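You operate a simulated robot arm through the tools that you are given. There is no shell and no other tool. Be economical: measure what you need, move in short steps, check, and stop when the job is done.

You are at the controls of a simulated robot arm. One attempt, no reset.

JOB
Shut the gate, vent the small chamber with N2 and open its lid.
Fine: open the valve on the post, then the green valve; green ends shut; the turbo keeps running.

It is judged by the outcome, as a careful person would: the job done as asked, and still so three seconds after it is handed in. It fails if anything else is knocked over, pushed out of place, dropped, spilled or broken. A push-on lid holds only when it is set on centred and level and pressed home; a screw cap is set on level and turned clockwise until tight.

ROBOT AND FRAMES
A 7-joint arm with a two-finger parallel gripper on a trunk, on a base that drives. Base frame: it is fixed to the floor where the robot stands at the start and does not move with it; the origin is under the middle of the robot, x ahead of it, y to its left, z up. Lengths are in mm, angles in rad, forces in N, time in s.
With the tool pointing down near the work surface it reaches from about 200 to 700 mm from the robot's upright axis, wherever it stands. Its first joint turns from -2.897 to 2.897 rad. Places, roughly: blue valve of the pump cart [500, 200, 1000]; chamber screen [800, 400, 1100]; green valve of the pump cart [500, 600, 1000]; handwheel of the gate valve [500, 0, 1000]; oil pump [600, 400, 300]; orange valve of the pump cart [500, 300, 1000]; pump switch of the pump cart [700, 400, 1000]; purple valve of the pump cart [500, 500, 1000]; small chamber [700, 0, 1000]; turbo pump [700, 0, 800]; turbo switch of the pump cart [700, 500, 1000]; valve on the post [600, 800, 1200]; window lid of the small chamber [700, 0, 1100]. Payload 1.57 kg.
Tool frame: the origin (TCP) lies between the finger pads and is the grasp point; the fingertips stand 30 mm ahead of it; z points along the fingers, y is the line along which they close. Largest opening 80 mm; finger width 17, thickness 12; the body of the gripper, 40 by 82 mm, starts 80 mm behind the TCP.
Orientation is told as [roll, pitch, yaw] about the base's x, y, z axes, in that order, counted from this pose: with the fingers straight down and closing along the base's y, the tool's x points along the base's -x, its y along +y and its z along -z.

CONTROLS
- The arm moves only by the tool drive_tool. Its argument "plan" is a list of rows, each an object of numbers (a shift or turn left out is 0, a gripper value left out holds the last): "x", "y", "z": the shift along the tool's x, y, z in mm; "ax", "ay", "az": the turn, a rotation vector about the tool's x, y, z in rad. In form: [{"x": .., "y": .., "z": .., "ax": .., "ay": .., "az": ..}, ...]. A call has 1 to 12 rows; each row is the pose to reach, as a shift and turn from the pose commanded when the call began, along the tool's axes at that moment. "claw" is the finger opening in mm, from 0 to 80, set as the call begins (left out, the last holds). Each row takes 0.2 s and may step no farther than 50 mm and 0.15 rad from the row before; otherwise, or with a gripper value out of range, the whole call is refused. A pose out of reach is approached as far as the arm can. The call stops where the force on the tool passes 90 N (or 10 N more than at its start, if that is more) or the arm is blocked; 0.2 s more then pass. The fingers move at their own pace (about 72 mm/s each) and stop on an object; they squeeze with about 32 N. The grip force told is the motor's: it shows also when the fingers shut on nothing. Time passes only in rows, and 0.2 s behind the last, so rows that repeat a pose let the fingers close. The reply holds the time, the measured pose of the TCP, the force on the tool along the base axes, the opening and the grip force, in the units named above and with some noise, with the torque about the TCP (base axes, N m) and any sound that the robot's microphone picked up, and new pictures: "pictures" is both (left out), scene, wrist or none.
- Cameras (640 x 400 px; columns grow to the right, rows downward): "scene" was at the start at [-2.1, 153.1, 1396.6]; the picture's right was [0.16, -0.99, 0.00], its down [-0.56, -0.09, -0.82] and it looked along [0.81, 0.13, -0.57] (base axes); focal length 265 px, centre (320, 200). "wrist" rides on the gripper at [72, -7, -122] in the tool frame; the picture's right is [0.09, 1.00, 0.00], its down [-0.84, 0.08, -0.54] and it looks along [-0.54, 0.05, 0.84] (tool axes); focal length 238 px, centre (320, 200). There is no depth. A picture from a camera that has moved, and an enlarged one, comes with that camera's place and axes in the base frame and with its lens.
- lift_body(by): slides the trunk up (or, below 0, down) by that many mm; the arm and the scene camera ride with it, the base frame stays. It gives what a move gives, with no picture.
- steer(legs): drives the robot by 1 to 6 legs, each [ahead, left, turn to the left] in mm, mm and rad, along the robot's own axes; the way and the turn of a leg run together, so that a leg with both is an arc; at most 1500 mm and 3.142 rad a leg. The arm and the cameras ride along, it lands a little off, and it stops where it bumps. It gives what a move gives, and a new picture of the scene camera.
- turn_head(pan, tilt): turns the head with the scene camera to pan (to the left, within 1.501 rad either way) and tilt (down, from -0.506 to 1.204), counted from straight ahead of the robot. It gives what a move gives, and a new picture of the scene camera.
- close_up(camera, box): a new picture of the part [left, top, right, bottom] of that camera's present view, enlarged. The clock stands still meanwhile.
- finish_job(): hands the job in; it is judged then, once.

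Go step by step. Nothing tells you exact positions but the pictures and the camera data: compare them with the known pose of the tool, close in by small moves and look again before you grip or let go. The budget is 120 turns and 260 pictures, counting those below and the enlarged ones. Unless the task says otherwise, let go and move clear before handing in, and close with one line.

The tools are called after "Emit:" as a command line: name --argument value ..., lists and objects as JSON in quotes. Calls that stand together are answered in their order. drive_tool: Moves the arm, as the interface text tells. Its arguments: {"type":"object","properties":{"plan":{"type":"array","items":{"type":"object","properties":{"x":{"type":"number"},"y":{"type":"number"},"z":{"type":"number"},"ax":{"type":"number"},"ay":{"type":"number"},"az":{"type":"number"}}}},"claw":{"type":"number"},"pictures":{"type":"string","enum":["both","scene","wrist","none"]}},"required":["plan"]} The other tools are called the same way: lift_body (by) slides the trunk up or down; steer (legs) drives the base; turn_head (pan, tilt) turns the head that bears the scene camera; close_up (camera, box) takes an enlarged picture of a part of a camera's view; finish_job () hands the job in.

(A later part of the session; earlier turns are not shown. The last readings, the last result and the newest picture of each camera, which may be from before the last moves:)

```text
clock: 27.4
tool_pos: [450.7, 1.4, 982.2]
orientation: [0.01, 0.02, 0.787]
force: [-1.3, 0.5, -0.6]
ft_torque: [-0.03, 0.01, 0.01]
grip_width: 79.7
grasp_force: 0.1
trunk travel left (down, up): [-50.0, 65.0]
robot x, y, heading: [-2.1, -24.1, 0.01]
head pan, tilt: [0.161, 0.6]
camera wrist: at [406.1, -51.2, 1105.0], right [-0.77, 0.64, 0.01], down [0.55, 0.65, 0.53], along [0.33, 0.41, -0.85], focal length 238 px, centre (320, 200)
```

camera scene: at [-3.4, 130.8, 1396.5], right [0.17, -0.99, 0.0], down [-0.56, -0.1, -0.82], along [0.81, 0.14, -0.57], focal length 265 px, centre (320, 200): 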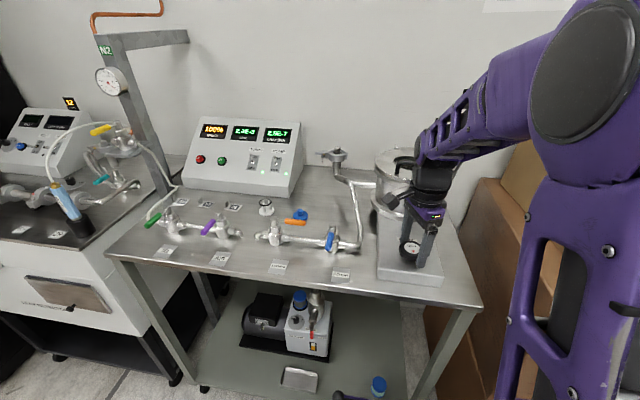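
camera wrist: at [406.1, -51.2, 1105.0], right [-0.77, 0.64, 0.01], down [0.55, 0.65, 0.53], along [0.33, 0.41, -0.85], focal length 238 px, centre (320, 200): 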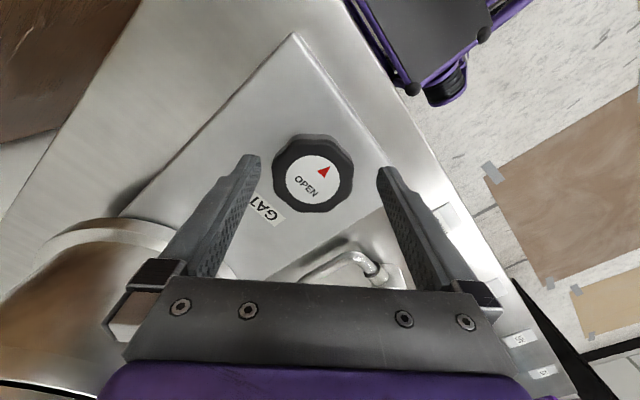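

Knob centre refined to ≈(452, 0). I recentre, close and turn clockwise 1.45 rad.

Emit:
drive_tool --plan '[{"y": -2.4}, {"y": -2.4}]' --pictures "none"

Emit:
drive_tool --plan '[{}, {}, {"az": 0.1}, {"az": 0.25}, {"az": 0.4}, {"az": 0.55}, {"az": 0.7}, {"az": 0.85}, {"az": 1.0}, {"az": 1.15}, {"az": 1.3}, {"az": 1.45}]' --claw 35 --pictures "both"

Emit:
close_up --camera "scene" --box '[190, 110, 310, 190]'

```text
clock: 28.0
tool_pos: [453.2, 0.8, 982.5]
orientation: [0.007, 0.018, 0.787]
force: [-0.6, -0.1, -0.3]
ft_torque: [-0.01, 0.01, 0.01]
grip_width: 80.0
grasp_force: 0.1
trunk travel left (down, up): [-50.0, 65.0]
robot x, y, heading: [-2.3, -24.5, 0.011]
head pan, tilt: [0.161, 0.6]
```

```text
clock: 30.6
tool_pos: [453.8, 1.1, 981.9]
orientation: [-0.015, 0.012, -0.667]
force: [18.6, -5.9, 5.3]
ft_torque: [1.28, -0.51, 0.03]
grip_width: 54.0
grasp_force: 44.9
trunk travel left (down, up): [-50.0, 65.0]
robot x, y, heading: [-1.2, -25.1, 0.01]
head pan, tilt: [0.161, 0.6]
camera scene: at [-5.1, 128.3, 1396.9], right [0.17, -0.99, 0.0], down [-0.56, -0.1, -0.82], along [0.81, 0.14, -0.57], focal length 265 px, centre (320, 200)
camera wrist: at [394.1, 42.1, 1103.9], right [0.54, 0.84, -0.02], down [0.72, -0.45, 0.53], along [0.44, -0.3, -0.85], focal length 238 px, centre (320, 200)
```

scene: 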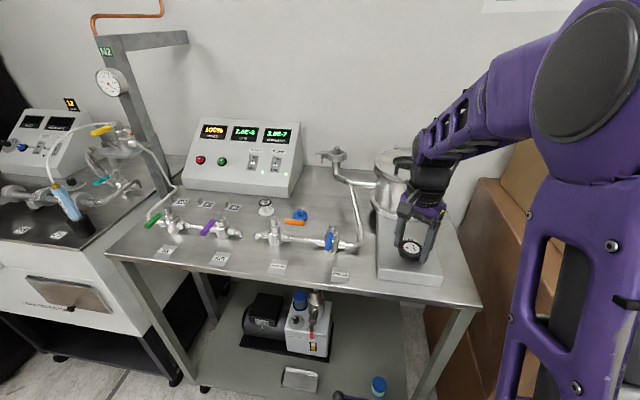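
wrist: 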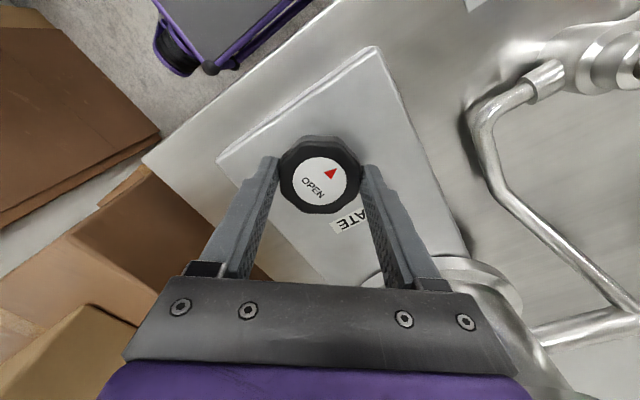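

```text
5.00 times, centred on (250, 150) of scene
camera zoom: at [-5.1, 128.3, 1396.9], right [0.17, -0.99, 0.0], down [-0.56, -0.1, -0.82], along [0.81, 0.14, -0.57], focal length 1326 px, centre (670, 450)
```

zoom: 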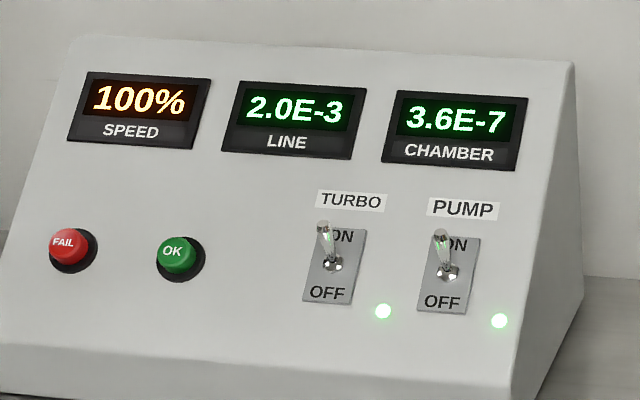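

Good grip, the knob turns with the gripper, and the chamber is now at 3.6E-7 (rising), so it is closing. I turn on.

Emit:
drive_tool --plan '[{"az": 0.15}, {"az": 0.3}, {"az": 0.45}, {"az": 0.6}, {"az": 0.75}, {"az": 0.9}]' --pictures "none"

Emit:
drive_tool --plan '[{}, {"az": -0.15}, {"az": -0.3}, {"az": -0.45}, {"az": -0.6}, {"az": -0.75}, {"az": -0.9}, {"az": -1.05}, {"az": -1.2}, {"az": -1.35}, {"az": -1.5}, {"az": -1.57}]' --claw 80 --pictures "wrist"

Emit:
close_up --camera "scene" --box '[190, 110, 310, 190]'

```text
clock: 32.0
tool_pos: [455.1, 1.9, 981.2]
orientation: [-0.014, -0.008, -1.567]
force: [23.6, 5.0, 8.4]
ft_torque: [0.82, -0.96, 0.05]
grip_width: 53.8
grasp_force: 44.3
trunk travel left (down, up): [-50.0, 65.0]
robot x, y, heading: [-3.2, -23.8, 0.009]
head pan, tilt: [0.161, 0.6]
```

```text
clock: 34.6
tool_pos: [452.2, -0.2, 981.7]
orientation: [-0.009, 0.019, 0.007]
force: [0.2, 0.6, -0.5]
ft_torque: [-0.04, 0.03, 0.0]
grip_width: 80.0
grasp_force: 0.0
trunk travel left (down, up): [-50.0, 65.0]
robot x, y, heading: [-1.2, -26.6, 0.012]
head pan, tilt: [0.161, 0.6]
camera wrist: at [381.2, -4.4, 1104.0], right [-0.1, 0.99, -0.01], down [0.85, 0.09, 0.53], along [0.52, 0.05, -0.85], focal length 238 px, centre (320, 200)
```

wrist: 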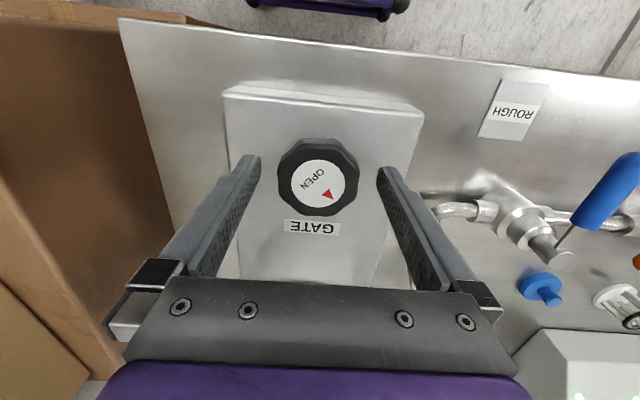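

```text
5.00 times, centred on (250, 150) of scene
camera zoom: at [-6.2, 128.9, 1396.8], right [0.17, -0.99, 0.0], down [-0.56, -0.1, -0.83], along [0.81, 0.14, -0.56], focal length 1326 px, centre (670, 450)
```

zoom: 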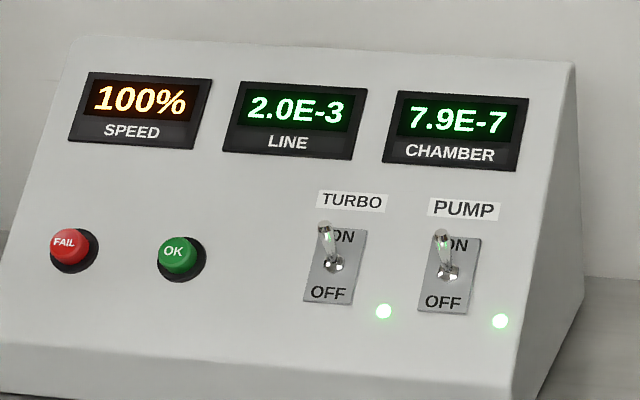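

Chamber 7.9E-7 and rising; the wheel has turned ~225°. Another bite from yaw +0.79.

Emit:
drive_tool --plan '[{"az": -0.15}, {"az": -0.3}, {"az": -0.45}, {"az": -0.6}, {"az": -0.72}, {"az": -0.78}]' --claw 80 --pictures "none"

Emit:
drive_tool --plan '[{}, {}, {"az": 0.1}, {"az": 0.25}, {"az": 0.4}, {"az": 0.55}, {"az": 0.7}, {"az": 0.85}, {"az": 1.0}, {"az": 1.15}, {"az": 1.3}, {"az": 1.45}]' --claw 35 --pictures "none"

Emit:
drive_tool --plan '[{"az": 0.15}, {"az": 0.3}, {"az": 0.45}, {"az": 0.6}, {"az": 0.75}, {"az": 0.9}]' --pictures "wrist"

Emit:
close_up --camera "scene" --box '[190, 110, 310, 190]'

```text
clock: 36.0
tool_pos: [452.2, 1.1, 981.0]
orientation: [0.01, 0.02, 0.789]
force: [-0.4, 0.0, -0.1]
ft_torque: [0.02, 0.01, 0.0]
grip_width: 80.0
grasp_force: 0.0
trunk travel left (down, up): [-50.0, 65.0]
robot x, y, heading: [-2.5, -28.4, 0.011]
head pan, tilt: [0.161, 0.6]
```

```text
clock: 38.6
tool_pos: [450.0, 2.2, 978.5]
orientation: [-0.019, 0.014, -0.662]
force: [-0.7, 3.2, -4.7]
ft_torque: [1.14, -0.17, 1.63]
grip_width: 53.8
grasp_force: 44.9
trunk travel left (down, up): [-50.0, 65.0]
robot x, y, heading: [-4.6, -27.4, 0.01]
head pan, tilt: [0.161, 0.6]
```

```text
clock: 40.0
tool_pos: [454.6, 3.0, 982.4]
orientation: [-0.016, -0.008, -1.564]
force: [15.2, 6.3, 0.0]
ft_torque: [0.4, -0.98, 0.95]
grip_width: 54.4
grasp_force: 38.5
trunk travel left (down, up): [-50.0, 65.0]
robot x, y, heading: [-6.0, -24.1, 0.015]
head pan, tilt: [0.161, 0.6]
camera wrist: at [448.6, 75.6, 1102.7], right [0.99, 0.1, -0.02], down [0.09, -0.83, 0.55], along [0.04, -0.55, -0.84], focal length 238 px, centre (320, 200)
```

wrist: 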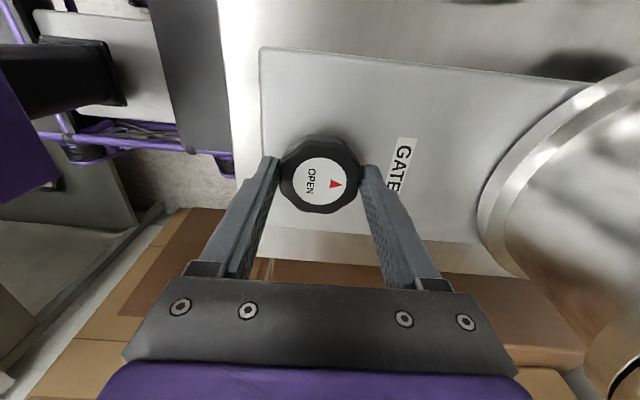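

```text
5.00 times, centred on (250, 150) of scene
camera zoom: at [-4.8, 129.4, 1396.7], right [0.17, -0.99, 0.0], down [-0.56, -0.1, -0.82], along [0.81, 0.14, -0.57], focal length 1326 px, centre (670, 450)
```

zoom: 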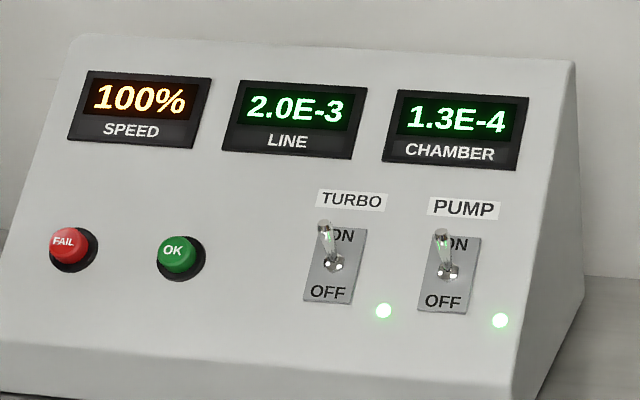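

The wheel came against its stop (knob slipped with torque 1.6 N·m) and the chamber jumped to 1.3E-4: the gate is shut. I release and lift, rotating the hand back.

Emit:
drive_tool --plan '[{}, {}, {"z": -40}, {"z": -80}, {"z": -110}, {"z": -110, "az": -0.15}, {"z": -110, "az": -0.3}, {"z": -110, "az": -0.45}, {"z": -110, "az": -0.6}, {"z": -110, "az": -0.75}, {"z": -110, "az": -0.9}, {"z": -110, "az": -1.05}]' --claw 80 --pictures "wrist"

Emit:
close_up --camera "scene" --box '[190, 110, 310, 190]'

```text
clock: 42.6
tool_pos: [455.2, 0.6, 1090.4]
orientation: [-0.016, 0.013, -0.511]
force: [0.5, 1.1, -1.0]
ft_torque: [-0.01, 0.01, 0.02]
grip_width: 80.1
grasp_force: 0.0
trunk travel left (down, up): [-50.0, 65.0]
robot x, y, heading: [-1.3, -22.6, 0.01]
head pan, tilt: [0.161, 0.6]
camera wrist: at [390.3, 33.1, 1213.3], right [0.41, 0.91, -0.02], down [0.78, -0.34, 0.53], along [0.48, -0.23, -0.85], focal length 238 px, centre (320, 200)
```

wrist: 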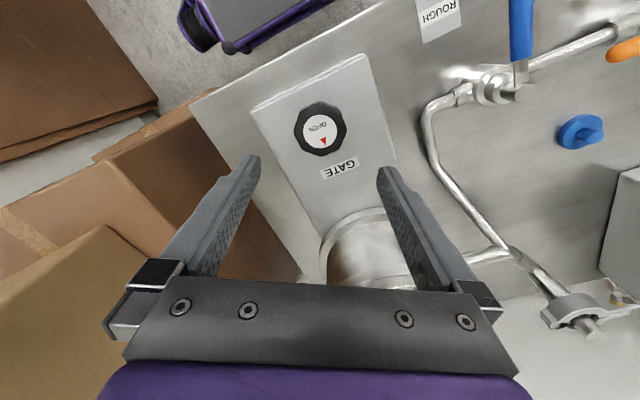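

```text
5.00 times, centred on (250, 150) of scene
camera zoom: at [-6.2, 128.9, 1396.8], right [0.17, -0.99, 0.0], down [-0.56, -0.1, -0.83], along [0.81, 0.14, -0.56], focal length 1326 px, centre (670, 450)
```

zoom: 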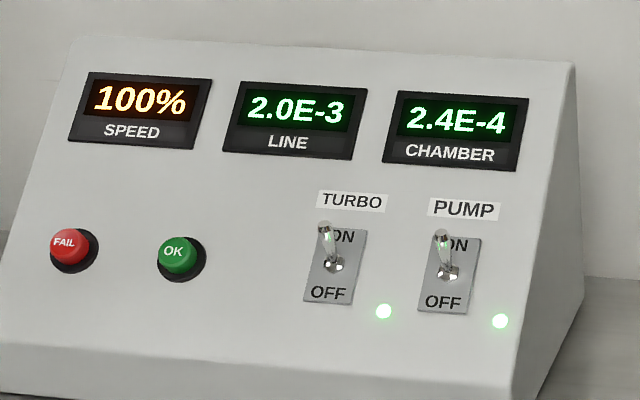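

The chamber keeps rising slowly, so it is sealed. Next: pull the arm back, and drive left toward the yellow valve on the post.

Emit:
drive_tool --plan '[{"x": 40, "y": -22, "az": -0.13}, {"x": 80, "y": -45, "az": -0.26}, {"x": 125, "y": -65, "az": -0.39}, {"x": 125, "y": -70, "az": -0.505}]' --pictures "none"

Emit:
drive_tool --plan '[{"y": 45}, {"y": 90}, {"y": 135}, {"y": 180}, {"y": 225}, {"y": 245}]' --pictures "none"

Emit:
steer --legs '[[0, 520, 0]]'

```text
clock: 43.6
tool_pos: [312.1, 4.6, 1088.4]
orientation: [-0.012, 0.036, 0.005]
force: [-0.5, 0.7, 0.0]
ft_torque: [-0.02, -0.02, 0.0]
grip_width: 80.2
grasp_force: 0.0
trunk travel left (down, up): [-50.0, 65.0]
robot x, y, heading: [-2.1, -25.1, 0.01]
head pan, tilt: [0.161, 0.6]
```

```text
clock: 45.0
tool_pos: [312.3, 249.8, 1090.7]
orientation: [-0.009, 0.017, -0.009]
force: [-0.2, 0.0, -0.7]
ft_torque: [-0.01, -0.01, 0.01]
grip_width: 80.0
grasp_force: 0.0
trunk travel left (down, up): [-50.0, 65.0]
robot x, y, heading: [-3.9, -25.7, 0.011]
head pan, tilt: [0.161, 0.6]
```

```text
clock: 50.2
tool_pos: [316.4, 735.5, 1090.7]
orientation: [-0.008, 0.019, -0.021]
force: [-0.1, -0.2, -0.3]
ft_torque: [0.01, -0.02, -0.04]
grip_width: 80.3
grasp_force: 0.0
trunk travel left (down, up): [-50.0, 65.0]
robot x, y, heading: [-5.3, 464.0, 0.001]
head pan, tilt: [0.161, 0.6]
camera scene: at [-4.6, 612.8, 1399.6], right [0.09, -1.0, 0.0], down [-0.54, -0.05, -0.84], along [0.84, 0.08, -0.54], focal length 265 px, centre (320, 200)
```

scene: 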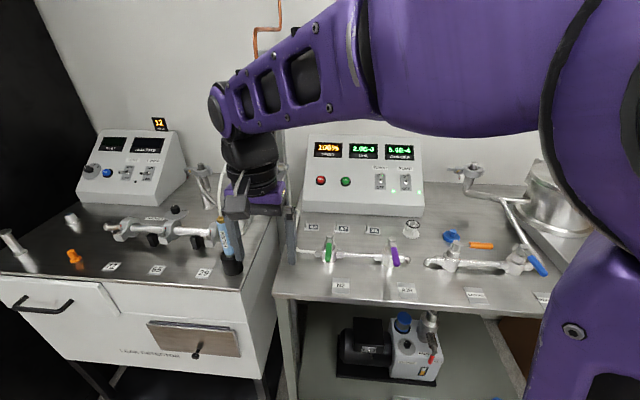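

I'm now at y≈464 but the hand hides the yellow valve. I move the hand up and to the right to view it with both cameras.

Emit:
drive_tool --plan '[{"y": -40, "z": -25}, {"y": -80, "z": -50}, {"y": -120, "z": -75}, {"y": -150, "z": -100}, {"y": -150, "z": -145}, {"y": -150, "z": -190}]' --pictures "both"

```text
clock: 51.6
tool_pos: [321.1, 583.1, 1283.3]
orientation: [-0.01, 0.023, -0.022]
force: [0.6, -0.1, -0.7]
ft_torque: [-0.01, 0.03, 0.01]
grip_width: 79.9
grasp_force: 0.0
trunk travel left (down, up): [-50.0, 65.0]
robot x, y, heading: [-6.8, 465.1, -0.004]
head pan, tilt: [0.161, 0.6]
camera scene: at [-14.1, 562.5, 1401.5], right [-0.47, -0.88, 0.0], down [-0.46, 0.24, -0.85], along [0.75, -0.4, -0.52], focal length 265 px, centre (320, 200)
camera wrist: at [253.0, 580.5, 1405.9], right [-0.07, 1.0, -0.01], down [0.85, 0.06, 0.52], along [0.52, 0.03, -0.85], focal length 238 px, centre (320, 200)
```

scene: 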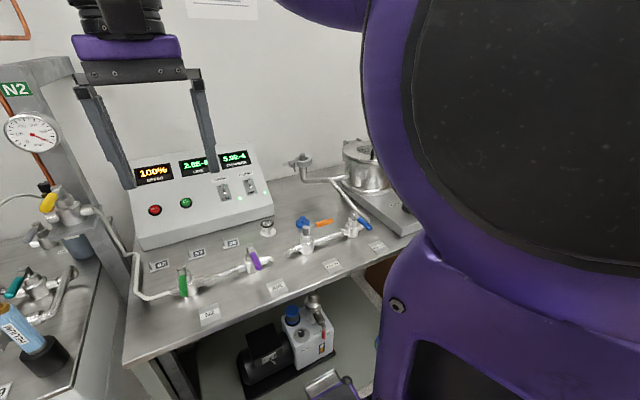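
wrist: 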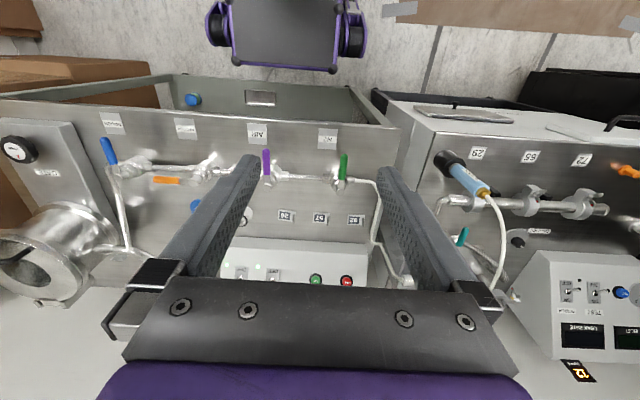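

The yellow valve appears at the left edge of the scene view. I zoom and aim the head to it.

Emit:
close_up --camera "scene" --box '[0, 150, 120, 260]'

Emit:
turn_head --pan 0.6 --tilt 0.4

```text
3.64 times, centred on (60, 205) of scene
camera zoom: at [-14.1, 562.5, 1401.5], right [-0.47, -0.88, 0.0], down [-0.46, 0.24, -0.85], along [0.75, -0.4, -0.52], focal length 964 px, centre (1266, 182)
```

zoom: 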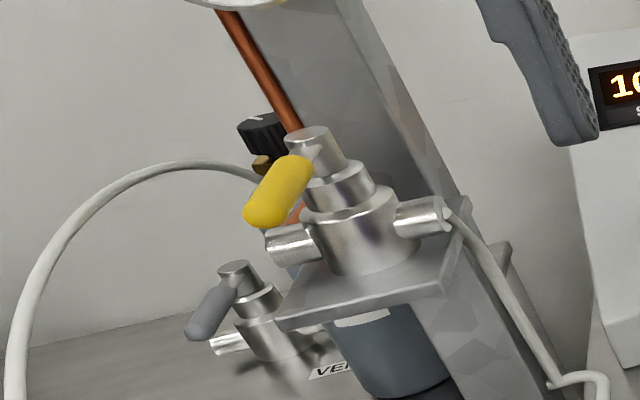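

```text
clock: 52.5
tool_pos: [323.4, 584.0, 1282.2]
orientation: [-0.011, 0.027, -0.021]
force: [-0.5, 0.1, -0.4]
ft_torque: [0.0, 0.01, -0.02]
grip_width: 80.0
grasp_force: 0.0
trunk travel left (down, up): [-50.0, 65.0]
robot x, y, heading: [-4.5, 467.1, -0.002]
head pan, tilt: [0.6, 0.4]
camera scene: at [-7.9, 569.7, 1413.9], right [-0.38, -0.93, 0.0], down [-0.37, 0.15, -0.92], along [0.85, -0.35, -0.4], focal length 265 px, centre (320, 200)
```

scene: 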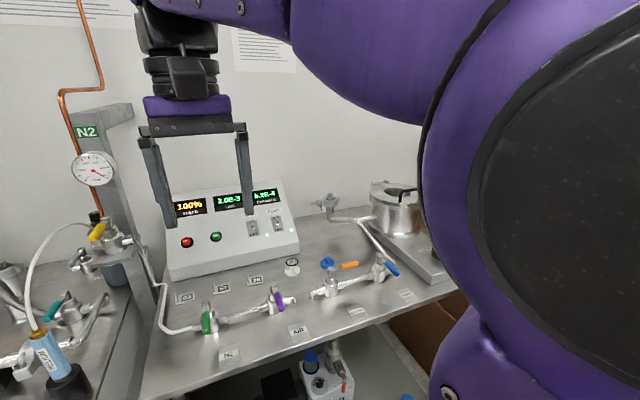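

Triangulating: yellow stem ≈(593, 788, 1162), handle tip ≈(511, 788, 1163), gauge above it at x≈631, and the thin hose runs roughly along y≈825 near the handle. I'll straddle the handle loosely and sweep it with the left finger; first drive 130 mm left.

Emit:
steer --legs '[[0, 130, 0]]'

Emit:
close_up --camera "scene" --box '[0, 100, 240, 250]'

```text
clock: 54.4
tool_pos: [323.4, 713.0, 1281.2]
orientation: [-0.01, 0.027, -0.022]
force: [0.5, 0.1, -0.7]
ft_torque: [-0.02, 0.04, 0.03]
grip_width: 79.7
grasp_force: 0.0
trunk travel left (down, up): [-50.0, 65.0]
robot x, y, heading: [-5.2, 591.0, -0.005]
head pan, tilt: [0.6, 0.4]
camera scene: at [-7.0, 699.8, 1414.8], right [-0.37, -0.93, 0.0], down [-0.36, 0.15, -0.92], along [0.85, -0.34, -0.39], focal length 265 px, centre (320, 200)
```

scene: 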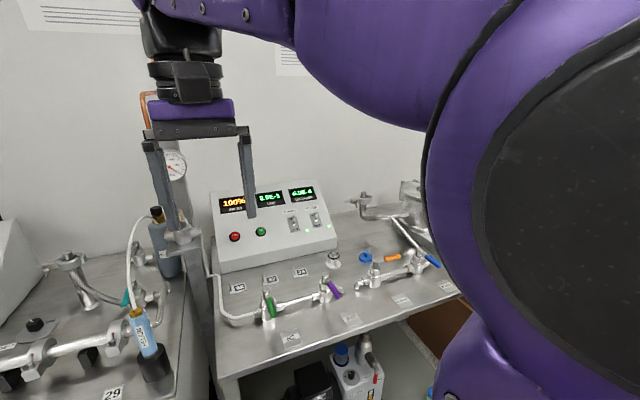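

```text
2.67 times, centred on (120, 175) of scene
camera zoom: at [-7.0, 699.8, 1414.8], right [-0.37, -0.93, 0.0], down [-0.36, 0.15, -0.92], along [0.85, -0.34, -0.39], focal length 707 px, centre (853, 267)
```

zoom: 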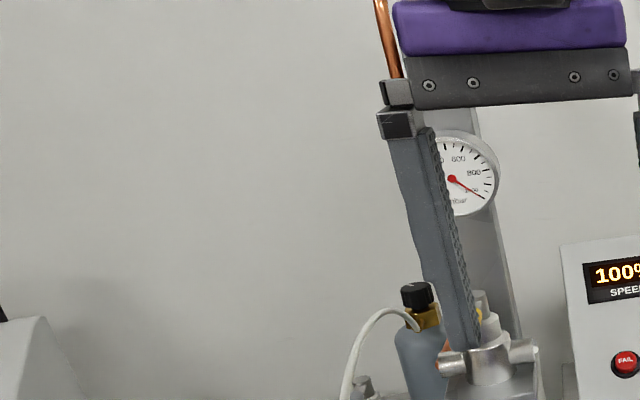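

The thin hose comes from a bottle behind (y≈850–870), leaving room beside the handle. I hover in front of the yellow handle and look from the wrist.

Emit:
drive_tool --plan '[{"x": -40, "y": 15}, {"x": -80, "y": 30}, {"x": -120, "y": 45}, {"x": -150, "y": 60}]' --claw 44 --pictures "both"

```text
clock: 55.4
tool_pos: [472.5, 768.0, 1279.9]
orientation: [-0.009, 0.026, -0.022]
force: [-0.4, -0.6, 0.4]
ft_torque: [-0.03, -0.02, 0.0]
grip_width: 43.5
grasp_force: 0.0
trunk travel left (down, up): [-50.0, 65.0]
robot x, y, heading: [-5.1, 594.4, -0.006]
head pan, tilt: [0.6, 0.4]
camera scene: at [-16.2, 786.4, 1415.0], right [0.56, -0.83, 0.0], down [-0.32, -0.22, -0.92], along [0.76, 0.52, -0.39], focal length 265 px, centre (320, 200)
camera wrist: at [403.8, 766.4, 1403.7], right [-0.07, 1.0, -0.01], down [0.85, 0.06, 0.52], along [0.52, 0.03, -0.85], focal length 238 px, centre (320, 200)
```

scene: 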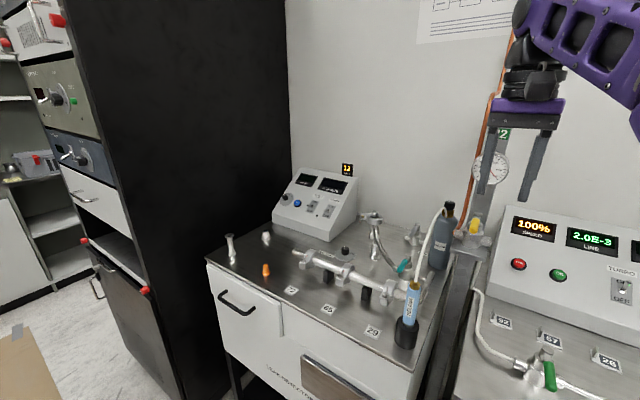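
wrist: 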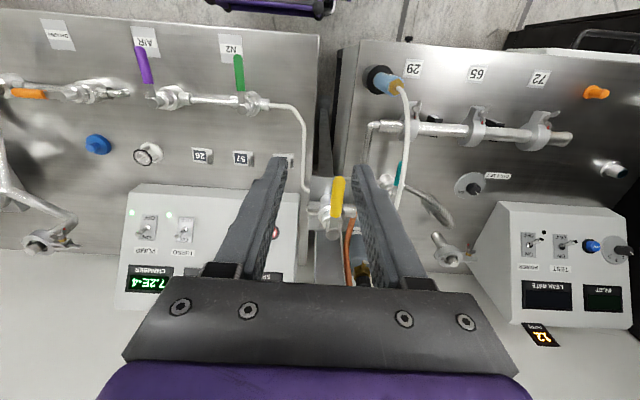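

The wrist view shows the handle at y≈792, tip x≈519, stem ≈(590, 794). I move over it and descend with the fingers straddling.

Emit:
drive_tool --plan '[{"x": -30, "y": 10}, {"x": -58, "y": 19}, {"x": -58, "y": 19, "z": 40}, {"x": -58, "y": 19, "z": 75}]' --pictures "wrist"

```text
clock: 56.4
tool_pos: [529.3, 785.6, 1197.3]
orientation: [-0.011, 0.026, -0.023]
force: [-0.2, 0.5, 0.6]
ft_torque: [0.01, 0.0, 0.0]
grip_width: 43.8
grasp_force: 0.0
out of reach, approached as far as the arm can: row 1, 2
trunk travel left (down, up): [-50.0, 65.0]
robot x, y, heading: [-2.1, 595.4, -0.008]
head pan, tilt: [0.6, 0.4]
camera wrist: at [460.3, 783.8, 1322.9], right [-0.07, 1.0, -0.01], down [0.85, 0.06, 0.52], along [0.52, 0.03, -0.85], focal length 238 px, centre (320, 200)
```

wrist: 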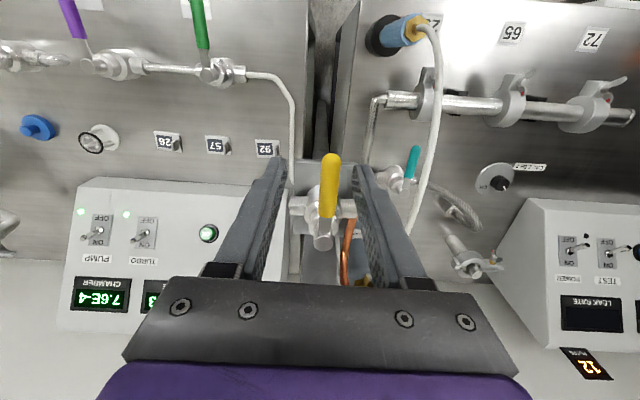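

Handle refined: axis y≈795, stem ≈(597, 795). I shift 4 mm left and lower to handle height.

Emit:
drive_tool --plan '[{"y": 4, "z": 8}, {"y": 4, "z": 21}]' --pictures "both"

```text
clock: 57.0
tool_pos: [530.2, 790.2, 1178.9]
orientation: [-0.011, 0.027, -0.023]
force: [-0.1, 0.2, 0.6]
ft_torque: [0.01, -0.03, 0.0]
grip_width: 43.7
grasp_force: 0.1
trunk travel left (down, up): [-50.0, 65.0]
robot x, y, heading: [-2.7, 593.2, -0.007]
head pan, tilt: [0.6, 0.4]
camera scene: at [-16.3, 786.4, 1415.0], right [0.56, -0.83, 0.0], down [-0.32, -0.22, -0.92], along [0.76, 0.52, -0.39], focal length 265 px, centre (320, 200)
camera wrist: at [460.8, 788.2, 1303.0], right [-0.07, 1.0, -0.01], down [0.85, 0.06, 0.52], along [0.52, 0.03, -0.85], focal length 238 px, centre (320, 200)
```

scene: 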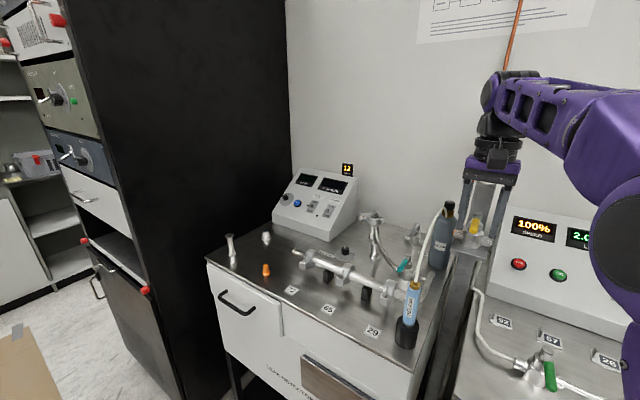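
wrist: 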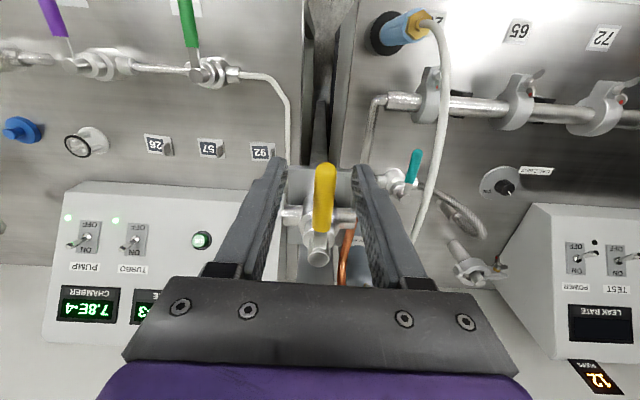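

Emit:
close_up --camera "scene" --box '[430, 150, 550, 260]'

```text
3.64 times, centred on (490, 205) of scene
camera zoom: at [-16.3, 786.4, 1415.0], right [0.56, -0.83, 0.0], down [-0.32, -0.22, -0.92], along [0.76, 0.52, -0.39], focal length 964 px, centre (-298, 182)
```

zoom: 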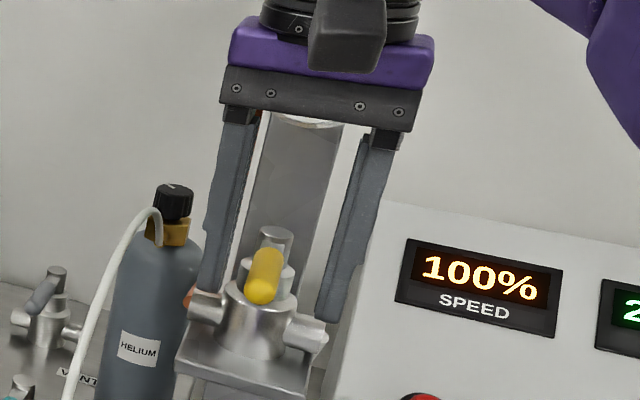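

The fingers straddle the handle at the right height. Now the sweep: counter-clockwise quarter turn along an arc.

Emit:
drive_tool --plan '[{"z": 4}, {"z": 4, "x": -1.7, "y": -7.5}, {"z": 4, "x": -0.1, "y": -24.8}, {"z": 4, "x": -3.1, "y": -42}, {"z": 4, "x": -10.5, "y": -58}, {"z": 4, "x": -21.7, "y": -71.4}, {"z": 4, "x": -36, "y": -81.4}, {"z": 4, "x": -52.4, "y": -87.4}, {"z": 4, "x": -55.9, "y": -88}]' --pictures "both"

Emit:
close_up --camera "scene" --box '[430, 150, 550, 260]'

```text
clock: 59.0
tool_pos: [585.3, 701.7, 1174.9]
orientation: [-0.009, 0.026, -0.023]
force: [0.6, 0.2, -0.8]
ft_torque: [-0.03, 0.01, 0.0]
grip_width: 43.9
grasp_force: 0.0
trunk travel left (down, up): [-50.0, 65.0]
robot x, y, heading: [-6.3, 595.2, -0.005]
head pan, tilt: [0.6, 0.4]
camera scene: at [-16.2, 786.4, 1415.0], right [0.56, -0.83, 0.0], down [-0.32, -0.22, -0.92], along [0.76, 0.52, -0.39], focal length 265 px, centre (320, 200)
camera wrist: at [515.4, 698.1, 1298.5], right [-0.07, 1.0, -0.01], down [0.85, 0.06, 0.52], along [0.52, 0.03, -0.85], focal length 238 px, centre (320, 200)
```

scene: 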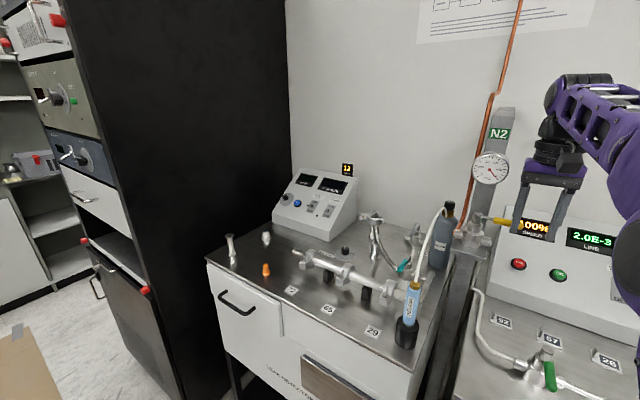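
wrist: 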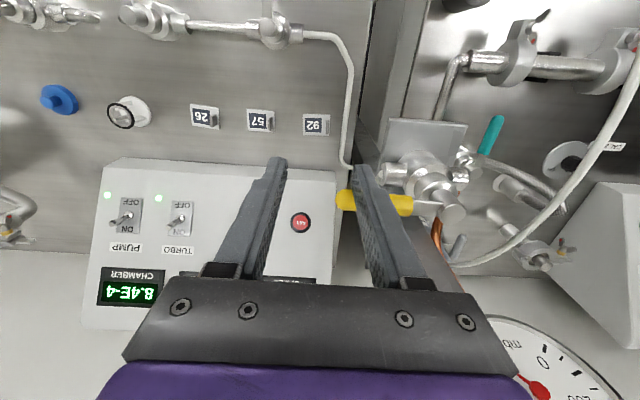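

```text
3.64 times, centred on (490, 205) of scene
camera zoom: at [-16.2, 786.4, 1415.0], right [0.56, -0.83, 0.0], down [-0.32, -0.22, -0.92], along [0.76, 0.52, -0.39], focal length 964 px, centre (-298, 182)
```

zoom: 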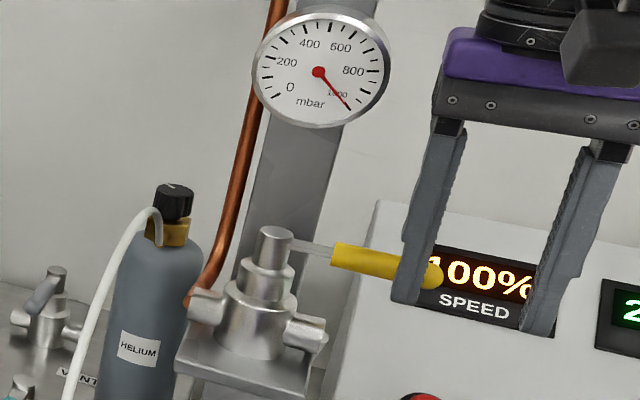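

The yellow handle now points along -y; it looks ~3° short of square, so I nudge a few mm more toward the stop.

Emit:
drive_tool --plan '[{"x": -3}, {"x": -6}]' --pictures "wrist"

```text
clock: 59.6
tool_pos: [587.9, 701.4, 1175.7]
orientation: [-0.01, 0.028, -0.023]
force: [-10.9, -1.2, 1.1]
ft_torque: [-0.04, 0.14, 0.24]
grip_width: 42.6
grasp_force: 0.1
trunk travel left (down, up): [-50.0, 65.0]
robot x, y, heading: [-0.2, 593.7, -0.001]
head pan, tilt: [0.6, 0.4]
camera wrist: at [519.5, 698.8, 1298.7], right [-0.07, 1.0, -0.01], down [0.85, 0.06, 0.52], along [0.52, 0.03, -0.86], focal length 238 px, centre (320, 200)
```

wrist: 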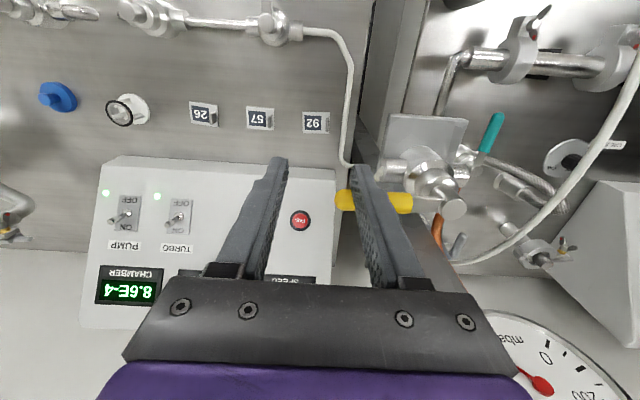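

At the stop (11 N), so the post valve is open. I back off, retract the arm and drive right toward the green valve.

Emit:
drive_tool --plan '[{"x": 30}, {"x": 70}, {"x": 110, "z": -10}, {"x": 150, "z": -10}, {"x": 190, "z": -10}, {"x": 230, "z": -10}, {"x": 265, "z": -10}]' --claw 44 --pictures "none"

Emit:
drive_tool --plan '[{"y": 45}, {"y": 90}, {"y": 135}, {"y": 160}]' --pictures "none"

Emit:
steer --legs '[[0, -245, 0]]'

Emit:
turn_head --pan 0.1 --tilt 0.5

```text
clock: 61.0
tool_pos: [391.3, 706.1, 1110.3]
orientation: [-0.058, 0.221, -0.035]
force: [-0.1, 0.2, 0.0]
ft_torque: [0.03, 0.0, -0.01]
grip_width: 44.2
grasp_force: 0.0
trunk travel left (down, up): [-50.0, 65.0]
robot x, y, heading: [-5.5, 594.7, -0.005]
head pan, tilt: [0.6, 0.4]
stopped in row 7: the arm was blocked; the commanded pose is now the measured one
```

```text
clock: 62.0
tool_pos: [392.4, 864.8, 1103.6]
orientation: [-0.057, 0.218, -0.036]
force: [0.0, 0.3, 0.7]
ft_torque: [0.02, 0.03, 0.02]
grip_width: 44.5
grasp_force: 0.1
trunk travel left (down, up): [-50.0, 65.0]
robot x, y, heading: [-4.2, 594.8, -0.003]
head pan, tilt: [0.6, 0.4]
```

```text
clock: 65.0
tool_pos: [391.2, 613.9, 1102.6]
orientation: [-0.058, 0.22, -0.034]
force: [-0.2, 0.6, -0.8]
ft_torque: [0.0, 0.0, -0.01]
grip_width: 44.2
grasp_force: 0.0
trunk travel left (down, up): [-50.0, 65.0]
robot x, y, heading: [-2.1, 341.8, -0.0]
head pan, tilt: [0.6, 0.4]
camera scene: at [-17.4, 535.2, 1415.0], right [0.56, -0.83, 0.0], down [-0.32, -0.22, -0.92], along [0.76, 0.52, -0.39], focal length 265 px, centre (320, 200)
```

scene: 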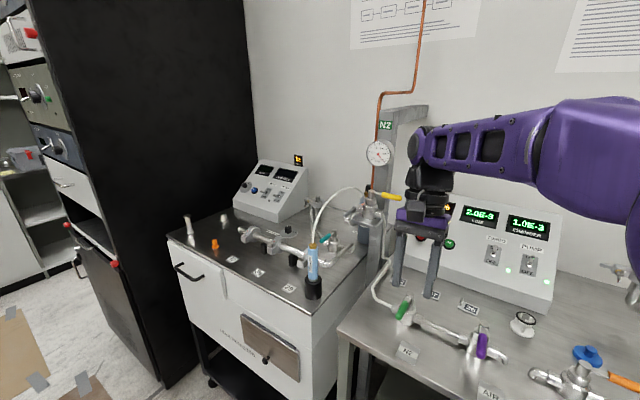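

```text
clock: 66.0
tool_pos: [391.8, 614.0, 1103.5]
orientation: [-0.057, 0.218, -0.034]
force: [0.4, 0.3, -0.2]
ft_torque: [-0.01, 0.03, 0.0]
grip_width: 43.9
grasp_force: 0.0
trunk travel left (down, up): [-50.0, 65.0]
robot x, y, heading: [-6.7, 343.6, -0.001]
head pan, tilt: [0.099, 0.499]
camera scene: at [-3.3, 491.9, 1405.9], right [0.1, -1.0, 0.0], down [-0.48, -0.05, -0.88], along [0.87, 0.09, -0.48], focal length 265 px, centre (320, 200)
```

scene: 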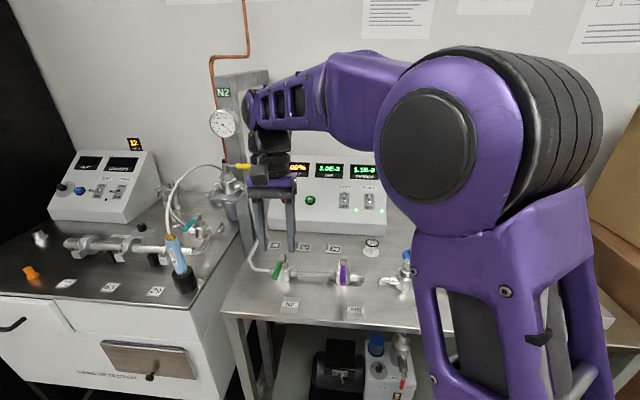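

The arm hit an internal limit on the retract and tilted a little, nothing touched. I level the tool again here in the air.

Emit:
drive_tool --plan '[{"ay": -0.11, "ax": -0.028, "az": -0.017}, {"ay": -0.218, "ax": -0.056, "az": -0.034}, {"ay": -0.218, "ax": -0.056, "az": -0.034}]' --pictures "wrist"

```text
clock: 66.8
tool_pos: [391.5, 614.2, 1103.2]
orientation: [0.002, 0.004, 0.008]
force: [0.0, 0.1, -0.6]
ft_torque: [-0.01, 0.01, 0.01]
grip_width: 44.0
grasp_force: 0.2
trunk travel left (down, up): [-50.0, 65.0]
robot x, y, heading: [-4.0, 344.1, -0.001]
head pan, tilt: [0.099, 0.499]
camera wrist: at [318.5, 608.3, 1224.8], right [-0.1, 0.99, 0.0], down [0.84, 0.08, 0.54], along [0.54, 0.06, -0.84], focal length 238 px, centre (320, 200)
```

wrist: 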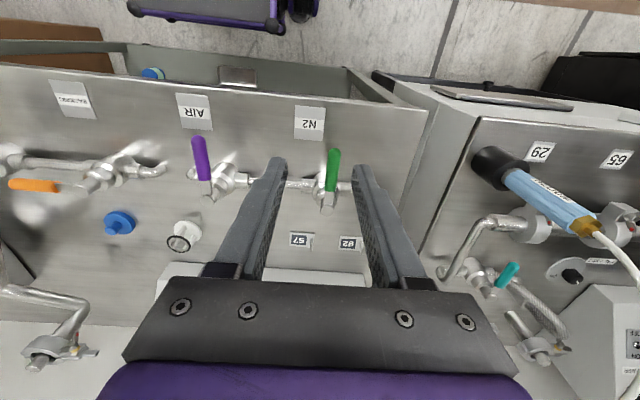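

Green handle: axis y≈634, tip x≈413, stem ≈(490, 635, 980). I'll grip it mid-handle so that the same grip can open and later close it. Moving above it first.

Emit:
drive_tool --plan '[{"x": -22, "y": 10}, {"x": -44, "y": 20}, {"x": -44, "y": 20, "z": 40}, {"x": -44, "y": 20, "z": 75}]' --claw 44 --pictures "both"

Emit:
close_up --camera "scene" --box '[220, 150, 400, 300]'

```text
clock: 67.8
tool_pos: [434.1, 635.7, 1030.1]
orientation: [0.003, 0.001, 0.008]
force: [-0.1, -0.3, -0.3]
ft_torque: [-0.01, -0.02, 0.0]
grip_width: 44.2
grasp_force: 0.0
trunk travel left (down, up): [-50.0, 65.0]
robot x, y, heading: [-3.7, 344.3, -0.002]
head pan, tilt: [0.099, 0.499]
camera scene: at [-3.4, 491.8, 1405.9], right [0.1, -1.0, 0.0], down [-0.48, -0.05, -0.88], along [0.87, 0.09, -0.48], focal length 265 px, centre (320, 200)
camera wrist: at [361.8, 629.1, 1152.1], right [-0.1, 0.99, 0.0], down [0.84, 0.08, 0.54], along [0.54, 0.06, -0.84], focal length 238 px, centre (320, 200)
```

scene: 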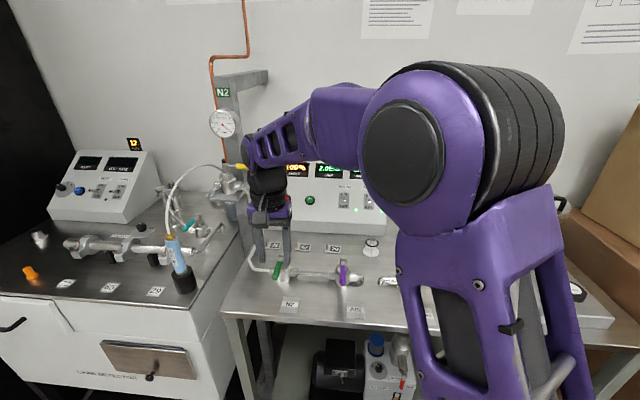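
wrist: 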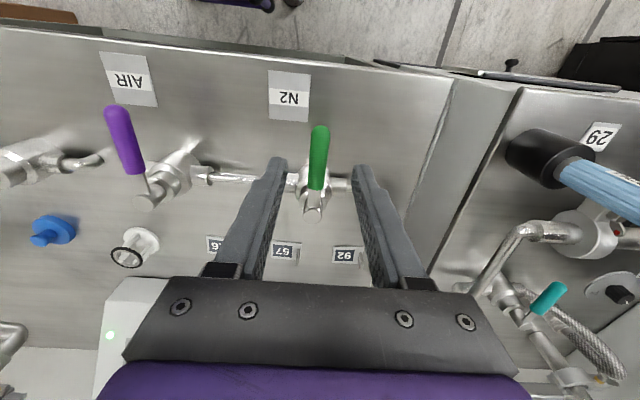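

```text
2.67 times, centred on (310, 225) of scene
camera zoom: at [-3.4, 491.8, 1405.9], right [0.1, -1.0, 0.0], down [-0.48, -0.05, -0.88], along [0.87, 0.09, -0.48], focal length 707 px, centre (347, 133)
```

zoom: 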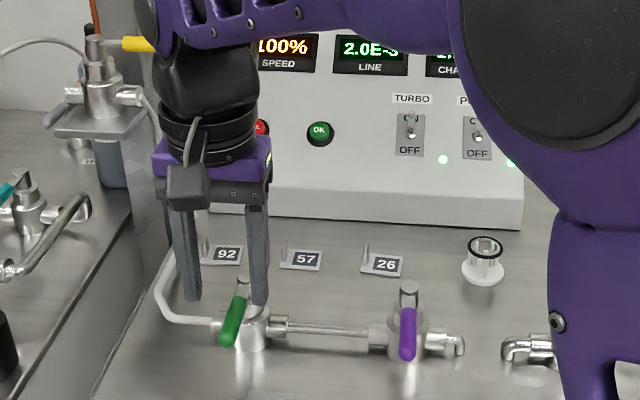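

Handle axis y≈635, tip x≈412, z≈976; the tool is centred over it. I descend and close on the handle.

Emit:
drive_tool --plan '[{"z": 20}, {"z": 32}, {"z": 39}]' --pictures "wrist"

Emit:
drive_tool --plan '[{}, {}]' --claw 8 --pictures "both"

Emit:
close_up --camera "scene" --box '[220, 150, 400, 300]'

```text
clock: 68.6
tool_pos: [435.5, 634.8, 990.4]
orientation: [0.002, 0.002, 0.007]
force: [-0.6, 0.1, -0.1]
ft_torque: [0.02, -0.02, 0.0]
grip_width: 44.1
grasp_force: 0.1
trunk travel left (down, up): [-50.0, 65.0]
robot x, y, heading: [-5.7, 343.5, 0.002]
head pan, tilt: [0.099, 0.499]
camera wrist: at [363.0, 629.2, 1112.0], right [-0.1, 0.99, 0.0], down [0.84, 0.08, 0.54], along [0.54, 0.06, -0.84], focal length 238 px, centre (320, 200)
```

wrist: 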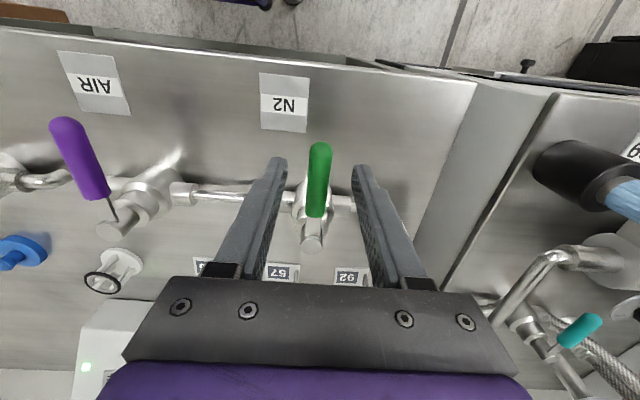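

```text
clock: 69.2
tool_pos: [435.5, 634.3, 990.6]
orientation: [0.002, 0.005, 0.007]
force: [-1.4, -3.8, -1.3]
ft_torque: [-0.11, -0.04, -0.17]
grip_width: 14.6
grasp_force: 30.5
trunk travel left (down, up): [-50.0, 65.0]
robot x, y, heading: [-5.7, 342.8, -0.002]
head pan, tilt: [0.099, 0.499]
camera scene: at [-3.3, 491.5, 1405.9], right [0.1, -1.0, 0.0], down [-0.48, -0.05, -0.88], along [0.87, 0.09, -0.48], focal length 265 px, centre (320, 200)
camera wrist: at [363.1, 628.5, 1112.1], right [-0.1, 1.0, 0.0], down [0.84, 0.08, 0.54], along [0.54, 0.06, -0.84], focal length 238 px, centre (320, 200)
```

scene: 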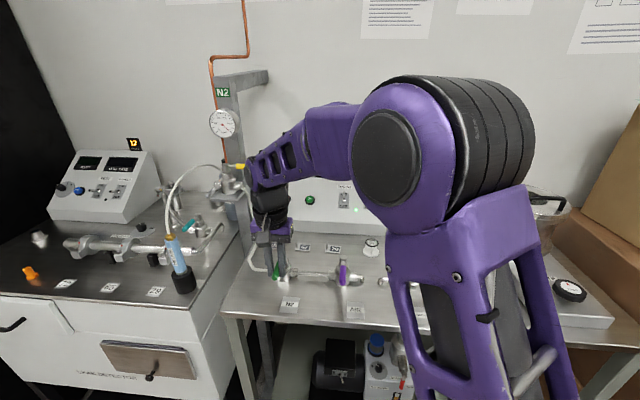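
wrist: 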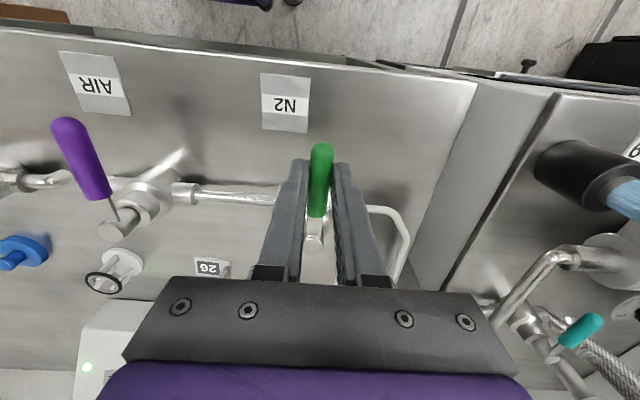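

```text
2.67 times, centred on (310, 225) of scene
camera zoom: at [-3.3, 491.5, 1405.9], right [0.1, -1.0, 0.0], down [-0.48, -0.05, -0.88], along [0.87, 0.09, -0.48], focal length 707 px, centre (347, 133)
```

zoom: 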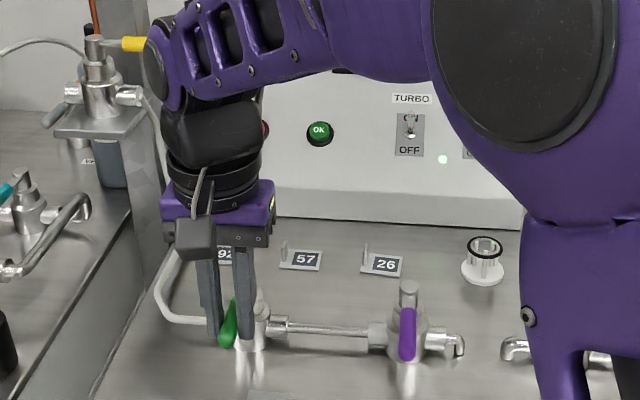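

Gripped (14.6 mm). Now open green: a 90° counter-clockwise arc about the stem with the hand turning along.

Emit:
drive_tool --plan '[{"x": -0.6, "y": -7.7, "az": -0.145}, {"x": -2.2, "y": -15.2, "az": -0.29}, {"x": -4.9, "y": -22.3, "az": -0.435}, {"x": -8.7, "y": -29, "az": -0.58}, {"x": -13.3, "y": -35.1, "az": -0.725}, {"x": -18.8, "y": -40.5, "az": -0.87}, {"x": -25, "y": -45, "az": -1.015}, {"x": -31.8, "y": -48.6, "az": -1.16}, {"x": -39.1, "y": -51.1, "az": -1.305}, {"x": -46.6, "y": -52.6, "az": -1.45}, {"x": -53, "y": -53, "az": -1.57}]' --pictures "both"

```text
clock: 71.6
tool_pos: [490.2, 579.9, 989.6]
orientation: [-0.001, -0.004, 1.576]
force: [11.0, -23.6, 6.6]
ft_torque: [-0.26, -0.21, -0.62]
grip_width: 15.3
grasp_force: 31.4
trunk travel left (down, up): [-50.0, 65.0]
robot x, y, heading: [-5.0, 340.3, -0.002]
head pan, tilt: [0.099, 0.499]
camera scene: at [-2.7, 489.7, 1406.2], right [0.1, -1.0, 0.0], down [-0.48, -0.05, -0.88], along [0.87, 0.09, -0.48], focal length 265 px, centre (320, 200)
camera wrist: at [497.0, 508.8, 1110.8], right [-1.0, -0.1, 0.0], down [-0.08, 0.83, 0.55], along [-0.05, 0.54, -0.84], focal length 238 px, centre (320, 200)
```

scene: 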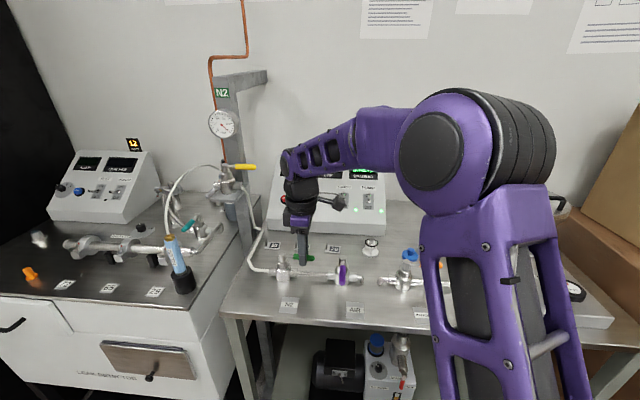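
wrist: 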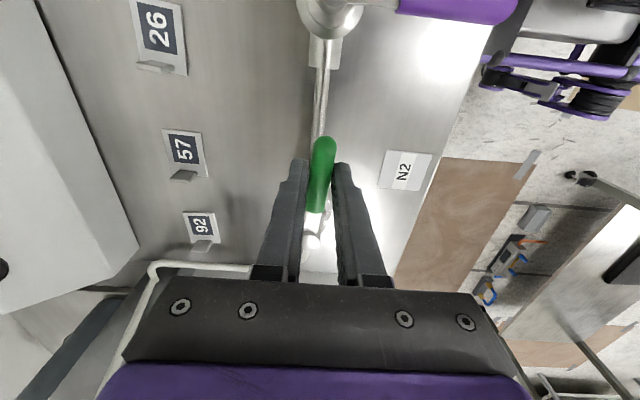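

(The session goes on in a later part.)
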